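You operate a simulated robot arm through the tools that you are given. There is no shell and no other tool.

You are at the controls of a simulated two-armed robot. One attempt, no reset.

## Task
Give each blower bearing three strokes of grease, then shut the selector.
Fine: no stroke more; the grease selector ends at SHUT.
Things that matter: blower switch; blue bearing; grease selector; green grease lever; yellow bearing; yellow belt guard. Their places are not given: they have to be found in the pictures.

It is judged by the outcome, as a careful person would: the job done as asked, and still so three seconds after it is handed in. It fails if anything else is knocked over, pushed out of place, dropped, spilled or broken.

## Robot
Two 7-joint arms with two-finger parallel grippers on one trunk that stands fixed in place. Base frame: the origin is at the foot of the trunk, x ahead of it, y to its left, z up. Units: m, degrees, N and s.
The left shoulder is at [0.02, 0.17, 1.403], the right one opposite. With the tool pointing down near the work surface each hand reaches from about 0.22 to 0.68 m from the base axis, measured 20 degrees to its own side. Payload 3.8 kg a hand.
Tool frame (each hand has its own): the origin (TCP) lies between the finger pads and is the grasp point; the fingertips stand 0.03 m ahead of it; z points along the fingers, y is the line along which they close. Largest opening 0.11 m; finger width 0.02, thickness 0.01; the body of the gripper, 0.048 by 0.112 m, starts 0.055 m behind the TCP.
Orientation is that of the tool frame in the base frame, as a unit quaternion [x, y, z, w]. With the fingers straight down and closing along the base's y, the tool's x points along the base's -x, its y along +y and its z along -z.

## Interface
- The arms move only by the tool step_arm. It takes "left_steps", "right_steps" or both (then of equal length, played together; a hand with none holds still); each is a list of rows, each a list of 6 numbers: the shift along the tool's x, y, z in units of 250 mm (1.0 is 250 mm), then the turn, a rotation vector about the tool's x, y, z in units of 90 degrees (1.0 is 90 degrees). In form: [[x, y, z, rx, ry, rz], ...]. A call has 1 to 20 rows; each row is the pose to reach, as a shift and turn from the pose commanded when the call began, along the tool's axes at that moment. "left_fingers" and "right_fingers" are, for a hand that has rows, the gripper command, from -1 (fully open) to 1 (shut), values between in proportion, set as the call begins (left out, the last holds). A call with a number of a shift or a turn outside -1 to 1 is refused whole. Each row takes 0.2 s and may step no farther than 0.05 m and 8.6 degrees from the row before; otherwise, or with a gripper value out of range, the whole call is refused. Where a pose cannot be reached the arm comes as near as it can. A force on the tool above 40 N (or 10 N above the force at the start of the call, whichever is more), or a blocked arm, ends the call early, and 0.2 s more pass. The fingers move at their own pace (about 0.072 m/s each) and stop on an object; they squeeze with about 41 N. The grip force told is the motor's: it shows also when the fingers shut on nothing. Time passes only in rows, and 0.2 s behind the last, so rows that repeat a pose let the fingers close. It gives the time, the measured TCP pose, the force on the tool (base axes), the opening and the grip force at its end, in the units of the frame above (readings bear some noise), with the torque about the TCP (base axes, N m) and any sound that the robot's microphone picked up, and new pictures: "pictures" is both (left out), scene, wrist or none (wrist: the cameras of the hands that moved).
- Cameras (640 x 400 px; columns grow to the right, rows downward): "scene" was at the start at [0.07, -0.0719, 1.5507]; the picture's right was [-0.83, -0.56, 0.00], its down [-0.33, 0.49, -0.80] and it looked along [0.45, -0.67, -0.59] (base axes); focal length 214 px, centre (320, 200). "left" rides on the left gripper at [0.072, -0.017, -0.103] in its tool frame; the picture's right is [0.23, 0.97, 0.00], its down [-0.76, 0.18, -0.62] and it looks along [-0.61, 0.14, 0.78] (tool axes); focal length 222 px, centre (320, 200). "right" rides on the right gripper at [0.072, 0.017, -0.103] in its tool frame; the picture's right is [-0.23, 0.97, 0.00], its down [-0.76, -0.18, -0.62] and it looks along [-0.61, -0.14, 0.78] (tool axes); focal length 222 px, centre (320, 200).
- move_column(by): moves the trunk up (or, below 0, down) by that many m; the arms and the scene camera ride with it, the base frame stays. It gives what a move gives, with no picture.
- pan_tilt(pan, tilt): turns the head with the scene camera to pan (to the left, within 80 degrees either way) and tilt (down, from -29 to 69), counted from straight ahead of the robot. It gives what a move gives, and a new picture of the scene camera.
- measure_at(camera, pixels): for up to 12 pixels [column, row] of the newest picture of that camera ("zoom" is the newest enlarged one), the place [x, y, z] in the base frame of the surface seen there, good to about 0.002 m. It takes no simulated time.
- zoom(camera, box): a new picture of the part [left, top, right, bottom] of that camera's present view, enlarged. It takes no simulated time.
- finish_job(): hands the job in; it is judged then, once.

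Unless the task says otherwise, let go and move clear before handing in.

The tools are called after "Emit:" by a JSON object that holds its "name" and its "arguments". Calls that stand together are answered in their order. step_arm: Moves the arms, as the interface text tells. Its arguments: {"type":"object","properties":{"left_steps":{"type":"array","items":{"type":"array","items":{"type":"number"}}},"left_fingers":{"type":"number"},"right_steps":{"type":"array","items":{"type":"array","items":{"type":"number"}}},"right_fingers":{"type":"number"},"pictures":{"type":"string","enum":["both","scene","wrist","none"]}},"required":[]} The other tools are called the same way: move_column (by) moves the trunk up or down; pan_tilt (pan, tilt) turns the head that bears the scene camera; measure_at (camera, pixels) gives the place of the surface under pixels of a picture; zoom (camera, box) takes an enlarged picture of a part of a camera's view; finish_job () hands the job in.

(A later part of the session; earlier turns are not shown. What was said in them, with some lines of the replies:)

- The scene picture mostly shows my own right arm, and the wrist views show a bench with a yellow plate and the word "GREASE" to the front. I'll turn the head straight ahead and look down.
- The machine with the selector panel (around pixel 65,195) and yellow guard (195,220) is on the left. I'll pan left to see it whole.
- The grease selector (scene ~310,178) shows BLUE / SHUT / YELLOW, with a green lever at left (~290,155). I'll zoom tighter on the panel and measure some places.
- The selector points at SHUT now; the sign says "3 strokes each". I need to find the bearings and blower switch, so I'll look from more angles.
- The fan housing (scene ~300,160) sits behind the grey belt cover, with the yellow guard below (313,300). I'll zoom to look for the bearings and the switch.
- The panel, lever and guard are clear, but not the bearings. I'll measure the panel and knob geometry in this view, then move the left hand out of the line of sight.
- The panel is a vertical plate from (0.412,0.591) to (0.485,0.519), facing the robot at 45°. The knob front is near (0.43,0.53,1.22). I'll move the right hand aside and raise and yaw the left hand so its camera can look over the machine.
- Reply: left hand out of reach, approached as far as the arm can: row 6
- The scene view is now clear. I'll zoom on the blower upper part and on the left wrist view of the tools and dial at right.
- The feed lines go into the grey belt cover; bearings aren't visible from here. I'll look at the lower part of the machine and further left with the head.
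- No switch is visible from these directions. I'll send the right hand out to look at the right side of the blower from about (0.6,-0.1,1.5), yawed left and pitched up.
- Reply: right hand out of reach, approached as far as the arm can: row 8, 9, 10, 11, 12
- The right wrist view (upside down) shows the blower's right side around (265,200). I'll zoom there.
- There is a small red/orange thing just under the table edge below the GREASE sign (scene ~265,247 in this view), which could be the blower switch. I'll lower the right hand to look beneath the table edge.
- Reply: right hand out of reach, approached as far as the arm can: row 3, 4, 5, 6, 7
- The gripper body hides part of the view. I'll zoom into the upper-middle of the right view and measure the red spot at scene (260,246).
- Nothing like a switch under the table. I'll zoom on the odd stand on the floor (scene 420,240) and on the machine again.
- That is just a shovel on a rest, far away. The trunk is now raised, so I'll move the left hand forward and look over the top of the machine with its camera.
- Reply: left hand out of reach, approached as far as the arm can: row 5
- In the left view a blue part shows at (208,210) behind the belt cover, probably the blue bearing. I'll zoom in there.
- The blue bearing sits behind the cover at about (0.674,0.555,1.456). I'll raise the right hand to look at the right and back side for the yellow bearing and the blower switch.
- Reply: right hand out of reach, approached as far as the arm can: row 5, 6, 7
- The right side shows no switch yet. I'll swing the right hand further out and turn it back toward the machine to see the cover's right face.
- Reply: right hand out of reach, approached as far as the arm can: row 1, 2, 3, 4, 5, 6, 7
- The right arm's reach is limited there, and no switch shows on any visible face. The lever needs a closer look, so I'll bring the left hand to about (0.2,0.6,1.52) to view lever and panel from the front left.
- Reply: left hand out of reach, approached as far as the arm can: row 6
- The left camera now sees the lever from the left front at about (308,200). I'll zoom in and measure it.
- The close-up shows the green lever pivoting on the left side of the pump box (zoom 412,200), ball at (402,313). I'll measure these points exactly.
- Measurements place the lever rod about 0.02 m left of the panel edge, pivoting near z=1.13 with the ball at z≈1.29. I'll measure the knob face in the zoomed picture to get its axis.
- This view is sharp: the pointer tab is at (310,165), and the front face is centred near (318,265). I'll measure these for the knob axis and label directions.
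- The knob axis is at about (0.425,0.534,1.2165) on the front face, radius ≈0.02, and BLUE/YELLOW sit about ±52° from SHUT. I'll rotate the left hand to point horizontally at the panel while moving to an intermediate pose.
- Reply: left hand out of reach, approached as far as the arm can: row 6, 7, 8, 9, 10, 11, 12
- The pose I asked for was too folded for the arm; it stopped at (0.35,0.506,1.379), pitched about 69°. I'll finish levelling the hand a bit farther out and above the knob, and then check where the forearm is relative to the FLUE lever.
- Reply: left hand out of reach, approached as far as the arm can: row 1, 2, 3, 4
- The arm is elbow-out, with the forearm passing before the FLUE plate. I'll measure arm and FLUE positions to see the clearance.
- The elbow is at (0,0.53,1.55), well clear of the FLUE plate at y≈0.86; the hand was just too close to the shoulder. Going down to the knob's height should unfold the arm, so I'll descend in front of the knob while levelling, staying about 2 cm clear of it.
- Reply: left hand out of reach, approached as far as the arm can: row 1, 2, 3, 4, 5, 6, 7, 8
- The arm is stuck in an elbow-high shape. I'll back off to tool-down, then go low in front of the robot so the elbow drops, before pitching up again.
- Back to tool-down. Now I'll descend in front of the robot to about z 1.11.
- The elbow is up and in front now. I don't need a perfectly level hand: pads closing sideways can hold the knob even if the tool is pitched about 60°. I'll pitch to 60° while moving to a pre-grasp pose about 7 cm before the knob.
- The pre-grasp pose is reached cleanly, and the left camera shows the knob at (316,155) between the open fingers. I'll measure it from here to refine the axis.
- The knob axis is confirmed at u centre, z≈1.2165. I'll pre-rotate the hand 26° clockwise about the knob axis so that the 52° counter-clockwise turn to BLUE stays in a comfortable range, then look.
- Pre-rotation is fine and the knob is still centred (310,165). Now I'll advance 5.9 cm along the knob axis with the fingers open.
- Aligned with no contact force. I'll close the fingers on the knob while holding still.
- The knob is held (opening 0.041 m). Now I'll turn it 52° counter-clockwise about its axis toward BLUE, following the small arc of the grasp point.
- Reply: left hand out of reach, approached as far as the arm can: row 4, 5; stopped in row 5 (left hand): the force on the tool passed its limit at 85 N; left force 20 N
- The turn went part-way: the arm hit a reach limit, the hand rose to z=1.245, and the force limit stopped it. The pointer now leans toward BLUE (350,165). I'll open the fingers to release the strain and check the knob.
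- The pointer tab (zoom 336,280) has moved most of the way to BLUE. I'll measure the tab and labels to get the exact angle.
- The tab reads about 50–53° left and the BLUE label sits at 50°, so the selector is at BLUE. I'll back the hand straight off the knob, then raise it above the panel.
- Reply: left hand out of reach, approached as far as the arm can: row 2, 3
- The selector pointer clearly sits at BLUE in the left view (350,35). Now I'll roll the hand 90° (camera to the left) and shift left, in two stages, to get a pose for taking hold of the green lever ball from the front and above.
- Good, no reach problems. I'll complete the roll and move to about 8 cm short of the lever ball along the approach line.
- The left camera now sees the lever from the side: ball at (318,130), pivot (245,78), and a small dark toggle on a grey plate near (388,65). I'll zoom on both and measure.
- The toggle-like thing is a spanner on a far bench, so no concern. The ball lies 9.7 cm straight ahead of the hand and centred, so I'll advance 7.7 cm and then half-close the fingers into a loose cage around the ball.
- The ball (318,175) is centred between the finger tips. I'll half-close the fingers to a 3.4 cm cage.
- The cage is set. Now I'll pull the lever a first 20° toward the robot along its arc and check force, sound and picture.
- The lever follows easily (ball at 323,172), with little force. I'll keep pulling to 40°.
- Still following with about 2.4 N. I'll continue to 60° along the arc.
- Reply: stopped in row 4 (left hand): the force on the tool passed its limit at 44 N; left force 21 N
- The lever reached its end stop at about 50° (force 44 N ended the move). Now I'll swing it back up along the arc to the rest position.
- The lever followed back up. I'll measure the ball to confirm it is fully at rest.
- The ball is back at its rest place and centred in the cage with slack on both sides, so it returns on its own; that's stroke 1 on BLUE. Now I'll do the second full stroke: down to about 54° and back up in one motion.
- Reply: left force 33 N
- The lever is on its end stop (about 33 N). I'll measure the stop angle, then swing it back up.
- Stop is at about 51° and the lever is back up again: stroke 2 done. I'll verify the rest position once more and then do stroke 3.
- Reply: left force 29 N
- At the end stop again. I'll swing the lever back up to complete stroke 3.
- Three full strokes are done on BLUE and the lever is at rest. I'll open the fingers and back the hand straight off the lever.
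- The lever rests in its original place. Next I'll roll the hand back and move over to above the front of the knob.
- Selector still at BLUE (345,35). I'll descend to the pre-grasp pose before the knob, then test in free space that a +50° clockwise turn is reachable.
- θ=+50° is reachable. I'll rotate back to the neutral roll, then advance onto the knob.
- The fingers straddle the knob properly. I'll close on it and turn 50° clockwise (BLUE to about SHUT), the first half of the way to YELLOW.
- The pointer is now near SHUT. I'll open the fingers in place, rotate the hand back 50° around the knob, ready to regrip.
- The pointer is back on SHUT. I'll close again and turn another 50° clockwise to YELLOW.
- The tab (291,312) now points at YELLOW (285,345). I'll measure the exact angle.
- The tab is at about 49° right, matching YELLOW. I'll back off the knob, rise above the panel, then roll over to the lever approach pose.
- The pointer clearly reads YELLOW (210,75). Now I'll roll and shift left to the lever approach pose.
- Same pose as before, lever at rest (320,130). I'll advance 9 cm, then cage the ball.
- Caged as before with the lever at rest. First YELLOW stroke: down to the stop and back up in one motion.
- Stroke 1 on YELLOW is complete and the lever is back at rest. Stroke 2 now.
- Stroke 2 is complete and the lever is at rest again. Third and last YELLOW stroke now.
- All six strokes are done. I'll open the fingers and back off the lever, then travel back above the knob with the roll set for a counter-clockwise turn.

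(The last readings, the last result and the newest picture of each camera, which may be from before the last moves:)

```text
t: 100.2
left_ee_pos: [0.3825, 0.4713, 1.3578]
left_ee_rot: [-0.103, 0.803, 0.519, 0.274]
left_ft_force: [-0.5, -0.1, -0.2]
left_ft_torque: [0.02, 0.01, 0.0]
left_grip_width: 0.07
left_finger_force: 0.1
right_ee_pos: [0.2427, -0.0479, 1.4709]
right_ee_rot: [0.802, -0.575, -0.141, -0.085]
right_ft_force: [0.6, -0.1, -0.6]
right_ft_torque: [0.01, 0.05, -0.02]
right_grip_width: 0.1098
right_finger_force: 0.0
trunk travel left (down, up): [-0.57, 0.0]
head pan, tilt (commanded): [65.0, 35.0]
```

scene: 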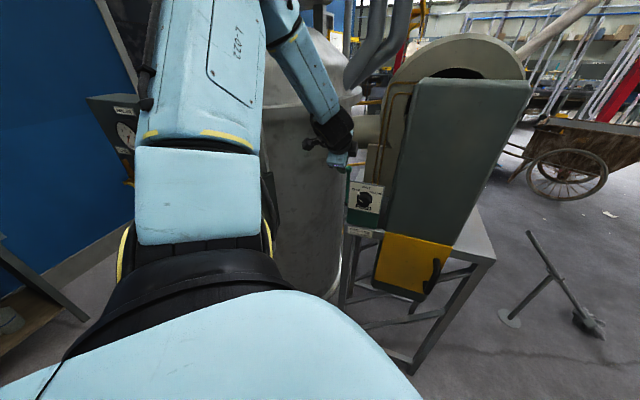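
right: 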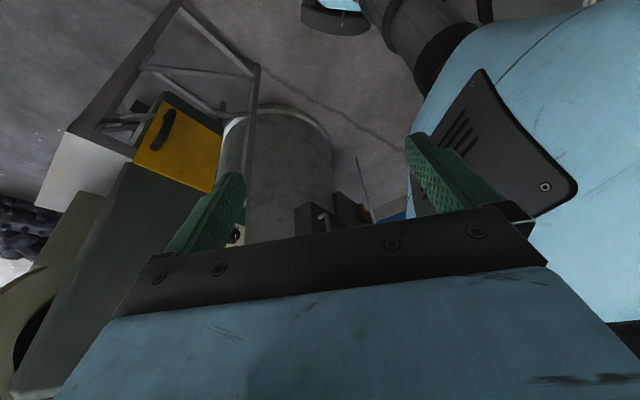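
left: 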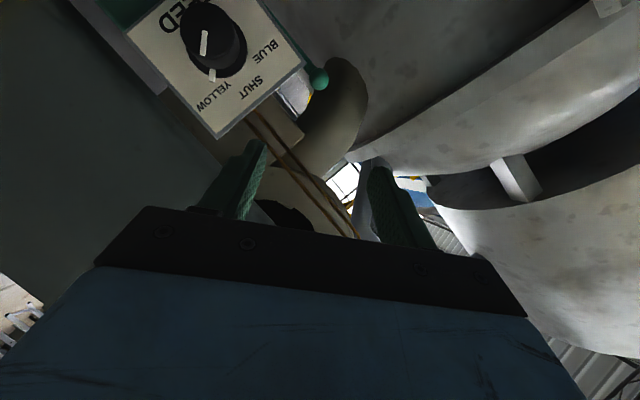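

The pointer still reads YELLOW. I'll descend before the knob and advance onto it with open fingers.

Emit:
{"name": "step_arm", "arguments": {"left_steps": [[0.072, -0.102, 0.041, 0, 0, 0], [0.144, -0.204, 0.082, 0, 0, 0], [0.215, -0.305, 0.122, 0, 0, 0], [0.287, -0.407, 0.163, 0, 0, 0], [0.256, -0.407, 0.217, 0, 0, 0], [0.2255, -0.407, 0.271, 0, 0, 0], [0.195, -0.407, 0.325, 0, 0, 0], [0.164, -0.407, 0.379, 0, 0, 0]], "pictures": "wrist"}}

```text
t: 102.0
left_ee_pos: [0.425, 0.5183, 1.2241]
left_ee_rot: [-0.103, 0.804, 0.518, 0.274]
left_ft_force: [-0.6, 0.9, 0.2]
left_ft_torque: [0.0, -0.01, 0.0]
left_grip_width: 0.0699
left_finger_force: 0.0
right_ee_pos: [0.2419, -0.0475, 1.471]
right_ee_rot: [0.802, -0.575, -0.14, -0.084]
right_ft_force: [-0.4, -0.7, -0.1]
right_ft_torque: [0.01, 0.0, -0.01]
right_grip_width: 0.1099
right_finger_force: 0.1
trunk travel left (down, up): [-0.57, 0.0]
head pan, tilt (commanded): [65.0, 35.0]
```

left: 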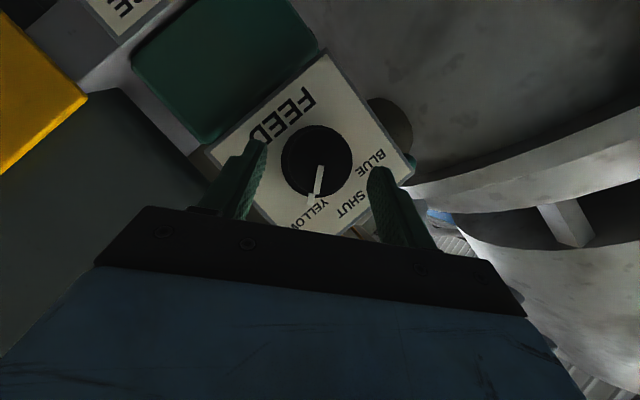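

Positioned well on the knob. I'll close and turn 50° counter-clockwise to SHUT.

Emit:
{"name": "step_arm", "arguments": {"left_steps": [[0, 0, 0, 0, 0, 0], [0, 0, 0, 0, 0, 0], [0, 0, 0, 0, 0, 0], [0.0004, 0.0076, 0.0002, 0.0392, 0, -0.069], [0.0016, 0.015, 0.0009, 0.0785, 0, -0.138], [0.0037, 0.0222, 0.002, 0.1178, 0, -0.207], [0.0065, 0.0291, 0.0037, 0.157, 0, -0.276], [0.01, 0.0356, 0.0057, 0.1963, 0, -0.3449], [0.0141, 0.0415, 0.008, 0.2356, 0, -0.414], [0.0189, 0.0467, 0.0108, 0.2748, 0, -0.483]], "left_fingers": 1, "pictures": "wrist"}}

Emit:
{"name": "step_arm", "arguments": {"left_steps": [[0, 0, 0, 0, 0, 0], [0, 0, 0, 0, 0, 0], [0, 0, 0, 0, 0, 0]], "left_fingers": -0.27, "pictures": "wrist"}}

Emit:
{"name": "zoom", "arguments": {"camera": "left", "box": [230, 40, 430, 230]}}

```text
t: 104.2
left_ee_pos: [0.4177, 0.5256, 1.2305]
left_ee_rot: [-0.33, 0.799, 0.201, 0.46]
left_ft_force: [1.9, 3.6, -4.7]
left_ft_torque: [0.1, 0.02, -1.06]
left_grip_width: 0.0406
left_finger_force: 45.1
right_ee_pos: [0.2439, -0.0475, 1.4711]
right_ee_rot: [0.801, -0.576, -0.142, -0.084]
right_ft_force: [0.3, -1.2, 0.7]
right_ft_torque: [0.01, 0.01, 0.02]
right_grip_width: 0.1102
right_finger_force: 0.1
trunk travel left (down, up): [-0.57, 0.0]
head pan, tilt (commanded): [65.0, 35.0]
```

left: 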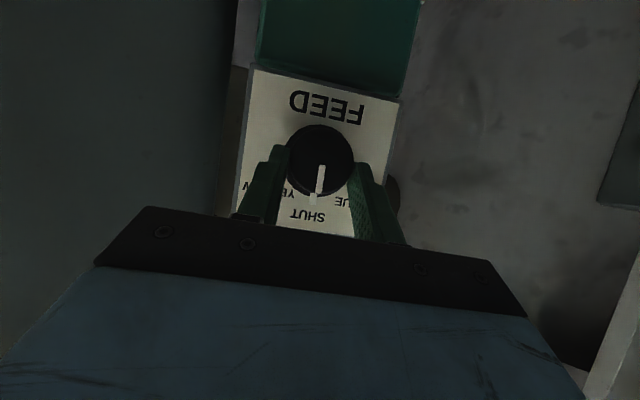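

```text
t: 105.0
left_ee_pos: [0.4169, 0.5241, 1.2308]
left_ee_rot: [-0.331, 0.799, 0.201, 0.46]
left_ft_force: [-0.3, 0.3, 0.4]
left_ft_torque: [-0.01, 0.0, 0.01]
left_grip_width: 0.07
left_finger_force: 0.1
right_ee_pos: [0.2422, -0.0468, 1.4707]
right_ee_rot: [0.801, -0.575, -0.139, -0.085]
right_ft_force: [0.8, 0.5, -0.3]
right_ft_torque: [0.01, -0.02, 0.02]
right_grip_width: 0.1101
right_finger_force: 0.0
trunk travel left (down, up): [-0.57, 0.0]
head pan, tilt (commanded): [65.0, 35.0]
```

left: 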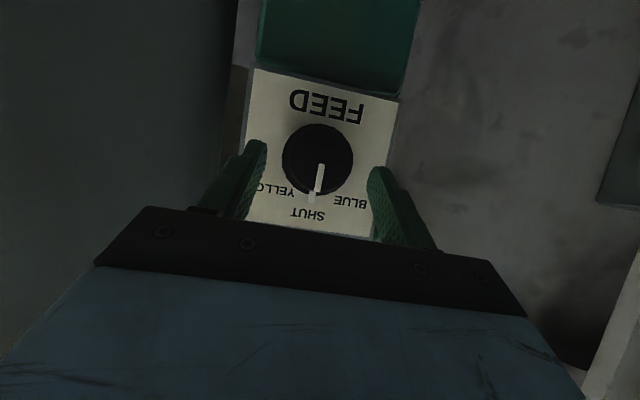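

```text
2.11 times, centred on (330, 135) of left
```

zoom: 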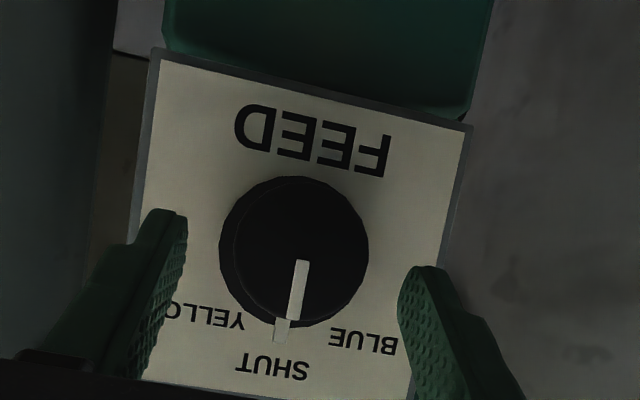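

Emit:
{"name": "measure_at", "arguments": {"camera": "zoom", "pixels": [[281, 328], [279, 335], [283, 322], [272, 368], [302, 268], [292, 312]]}}

```text
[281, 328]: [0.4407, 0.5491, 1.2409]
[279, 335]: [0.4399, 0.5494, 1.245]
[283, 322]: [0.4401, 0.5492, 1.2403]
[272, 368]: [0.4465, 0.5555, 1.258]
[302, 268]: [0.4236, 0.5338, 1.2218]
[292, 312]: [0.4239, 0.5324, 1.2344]
```

The selector tab is within a degree or so of SHUT. I'll back the hand off the knob and raise it clear.

Emit:
{"name": "step_arm", "arguments": {"left_steps": [[0.046, 0, -0.081, 0, 0, 0], [0.093, 0, -0.162, 0, 0, 0], [0.139, 0, -0.243, 0, 0, 0], [0.026, 0, -0.307, 0, 0, 0], [-0.087, 0, -0.372, 0, 0, 0], [-0.2, 0.001, -0.436, 0, 0, 0], [-0.313, 0.001, -0.5, 0, 0, 0]], "pictures": "both"}}

```text
t: 106.6
left_ee_pos: [0.3666, 0.4738, 1.362]
left_ee_rot: [-0.331, 0.799, 0.201, 0.46]
left_ft_force: [-0.1, -0.8, 0.0]
left_ft_torque: [0.0, -0.01, -0.03]
left_grip_width: 0.0697
left_finger_force: 0.0
right_ee_pos: [0.2403, -0.0476, 1.4713]
right_ee_rot: [0.802, -0.575, -0.14, -0.085]
right_ft_force: [-0.9, -0.2, 0.6]
right_ft_torque: [-0.02, 0.0, -0.02]
right_grip_width: 0.1102
right_finger_force: 0.0
trunk travel left (down, up): [-0.57, 0.0]
head pan, tilt (commanded): [65.0, 35.0]
```

scene: 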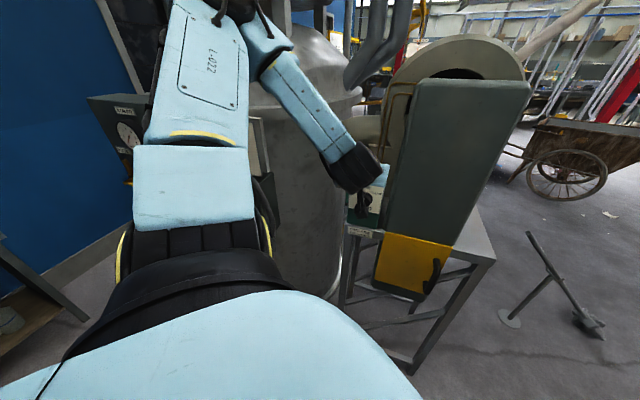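
left: 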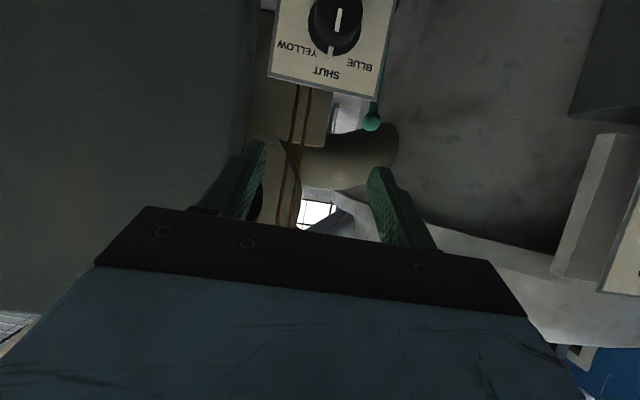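

Selector shows SHUT (330,50) and the lever is at rest (372,122). I'll raise the hand up high and back to tool-down, which clears the machine and gives a look at the bearings.

Emit:
{"name": "step_arm", "arguments": {"left_steps": [[-0.115, 0.005, -0.082, 0, 0.083, 0], [-0.23, 0.01, -0.164, 0, 0.167, 0], [-0.345, 0.015, -0.246, 0, 0.25, 0], [-0.46, 0.02, -0.328, 0, 0.333, 0], [-0.575, 0.025, -0.409, 0, 0.417, 0], [-0.69, 0.03, -0.491, 0, 0.5, 0], [-0.805, 0.035, -0.573, 0, 0.583, 0], [-0.92, 0.04, -0.655, 0, 0.667, 0]], "left_fingers": -1, "pictures": "both"}}

```text
t: 108.4
left_ee_pos: [0.3467, 0.4575, 1.6435]
left_ee_rot: [-0.387, 0.922, 0.009, -0.003]
left_ft_force: [0.6, -0.6, 0.0]
left_ft_torque: [-0.02, -0.02, -0.02]
left_grip_width: 0.1097
left_finger_force: 0.0
right_ee_pos: [0.2436, -0.0465, 1.4706]
right_ee_rot: [0.801, -0.575, -0.141, -0.086]
right_ft_force: [0.0, 0.5, 0.5]
right_ft_torque: [0.01, 0.01, 0.0]
right_grip_width: 0.1102
right_finger_force: 0.1
trunk travel left (down, up): [-0.57, 0.0]
head pan, tilt (commanded): [65.0, 35.0]
```

scene: 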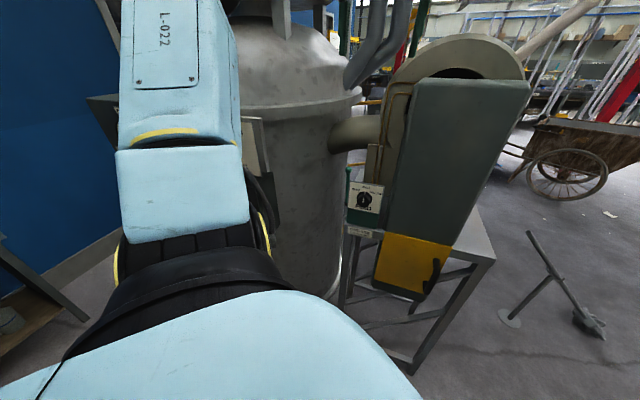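
left: 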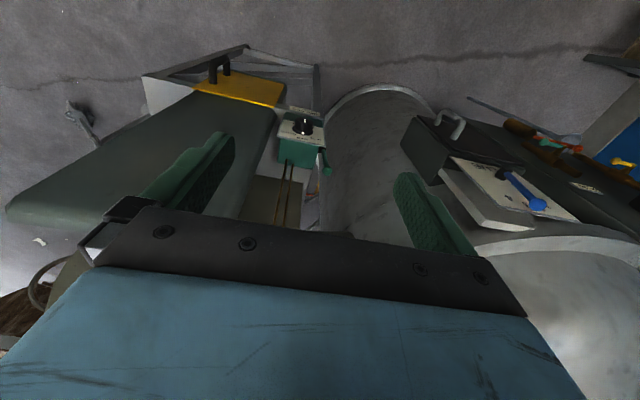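

Emit:
{"name": "zoom", "arguments": {"camera": "scene", "box": [335, 155, 395, 240]}}

Emit:
{"name": "zoom", "arguments": {"camera": "scene", "box": [330, 30, 540, 330]}}

Emit:
{"name": "pan_tilt", "arguments": {"pan": 40, "tilt": 25}}

```text
4.71 times, centred on (365, 198) of scene
```

zoom: 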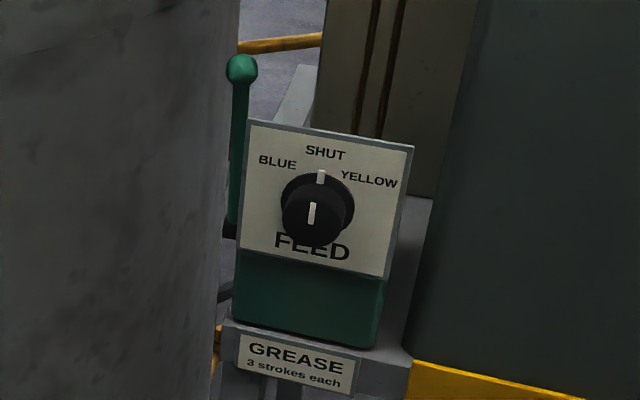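

```text
1.33 times, centred on (435, 180) of scene
```

zoom: 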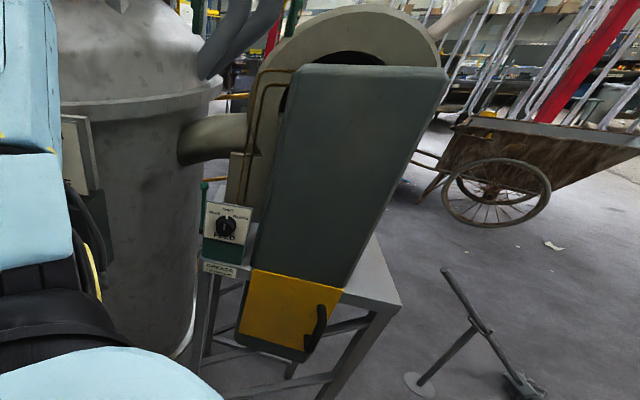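

```text
t: 109.3
left_ee_pos: [0.3474, 0.4579, 1.6433]
left_ee_rot: [-0.387, 0.922, 0.009, -0.001]
left_ft_force: [-1.8, 0.3, 0.1]
left_ft_torque: [0.01, 0.01, 0.01]
left_grip_width: 0.1102
left_finger_force: 0.0
right_ee_pos: [0.2426, -0.0457, 1.4697]
right_ee_rot: [0.802, -0.575, -0.14, -0.085]
right_ft_force: [-0.1, 0.7, -0.2]
right_ft_torque: [0.06, 0.01, -0.01]
right_grip_width: 0.11
right_finger_force: 0.0
trunk travel left (down, up): [-0.57, 0.0]
head pan, tilt (commanded): [40.0, 25.0]
```

scene: 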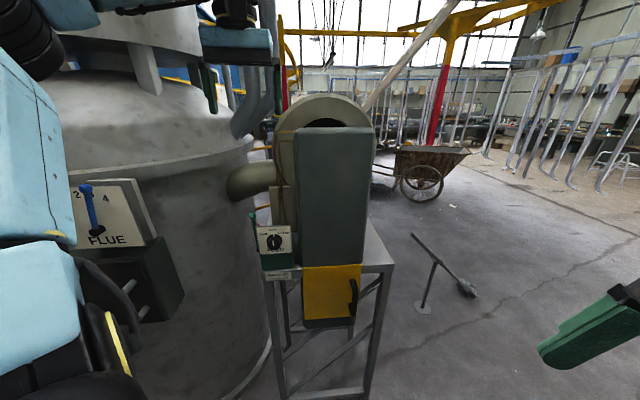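

Selector reads SHUT, the lever is upright and nothing else has moved. I'll take one quick look over the cover at the bearings for any sign of grease before handing in.

Emit:
{"name": "step_arm", "arguments": {"left_steps": [[-0.03, 0.06, -0.1, 0, 0, 0], [-0.06, 0.12, -0.19, 0, 0, 0]], "pictures": "wrist"}}

Emit:
{"name": "zoom", "arguments": {"camera": "left", "box": [150, 120, 330, 240]}}

```text
t: 109.9
left_ee_pos: [0.3363, 0.4868, 1.6908]
left_ee_rot: [-0.387, 0.922, 0.009, -0.001]
left_ft_force: [0.0, -0.3, 0.1]
left_ft_torque: [-0.03, 0.0, 0.01]
left_grip_width: 0.1101
left_finger_force: 0.1
right_ee_pos: [0.2424, -0.0486, 1.4708]
right_ee_rot: [0.801, -0.576, -0.139, -0.086]
right_ft_force: [0.2, 0.4, 0.7]
right_ft_torque: [0.03, 0.02, 0.0]
right_grip_width: 0.11
right_finger_force: 0.0
trunk travel left (down, up): [-0.57, 0.0]
head pan, tilt (commanded): [40.0, 25.0]
```

left: 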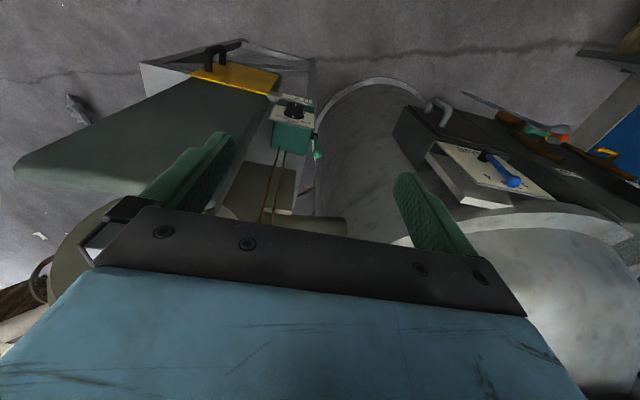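

```text
3.33 times, centred on (240, 180) of left
```

zoom: 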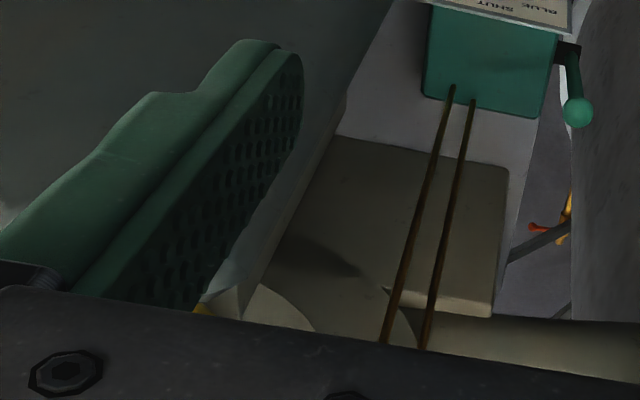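

A bit of yellow (the yellow bearing) peeks out behind the finger at zoom (205,305). I'll yaw the hand slightly to bring the bearings into clear view.

Emit:
{"name": "step_arm", "arguments": {"left_steps": [[0, 0, 0, 0, 0, 0.08], [0, 0, 0, 0, 0, 0.16], [0, 0, 0, 0, 0, 0.24], [0, 0, 0, 0, 0, 0.3]], "pictures": "wrist"}}

Emit:
{"name": "zoom", "arguments": {"camera": "left", "box": [200, 100, 400, 240]}}

```text
t: 110.9
left_ee_pos: [0.3371, 0.4869, 1.6914]
left_ee_rot: [-0.161, 0.987, 0.008, -0.003]
left_ft_force: [0.7, -0.4, 1.0]
left_ft_torque: [-0.02, 0.0, 0.02]
left_grip_width: 0.1099
left_finger_force: 0.0
right_ee_pos: [0.2422, -0.0466, 1.4716]
right_ee_rot: [0.801, -0.575, -0.14, -0.085]
right_ft_force: [0.8, 0.6, 0.5]
right_ft_torque: [-0.01, 0.01, -0.01]
right_grip_width: 0.1101
right_finger_force: 0.2
trunk travel left (down, up): [-0.57, 0.0]
head pan, tilt (commanded): [40.0, 25.0]
```

left: 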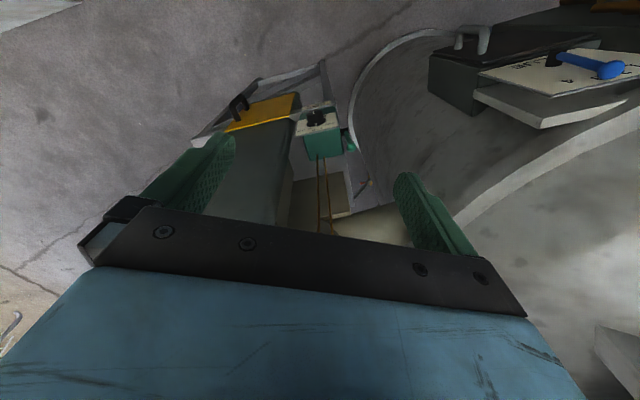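

```text
2.86 times, centred on (300, 170) of left
```

zoom: 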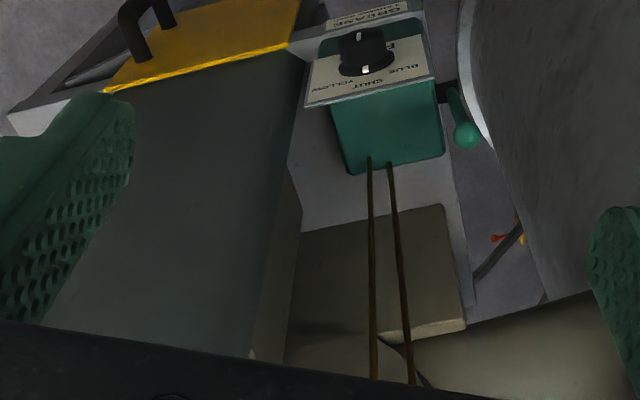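

The bearings stay hidden from any angle I can reach, but the selector is at SHUT (362,68 in the zoom), the lever is upright at rest, and both hands are clear. Each feed got three full stop-to-stop strokes, so I'm handing in.

Emit:
{"name": "finish_job", "arguments": {}}

```text
The job is handed in.
```

I gave each bearing three full strokes of the green grease lever, first with the selector at BLUE and then at YELLOW. The selector is now at SHUT and the job is handed in.

- **Strokes:** I measured or felt the lever reach its end stop on all three BLUE strokes. The three YELLOW strokes repeated the same motion, but I didn't check the stop each time. The lever was back at its rest position after every stroke.
- **Selector:** I measured the pointer at the BLUE and YELLOW marks (about 50° either side of SHUT) before pumping. It was within a degree or two of SHUT at the end.
- **First turn to BLUE:** the arm hit a reach limit and the force limit stopped it (85 N). I released the knob and found it already at BLUE. Later turns went smoothly.
- **Not confirmed:** the bearings sit behind the belt cover, where I saw only a sliver of each, so I couldn't see grease arrive. The microphone picked up no sounds either, so the stroke count rests on the lever's movement.
- **Left alone:** I never found the blower switch, and I didn't touch the yellow belt guard. From what I could see, nothing else was moved.
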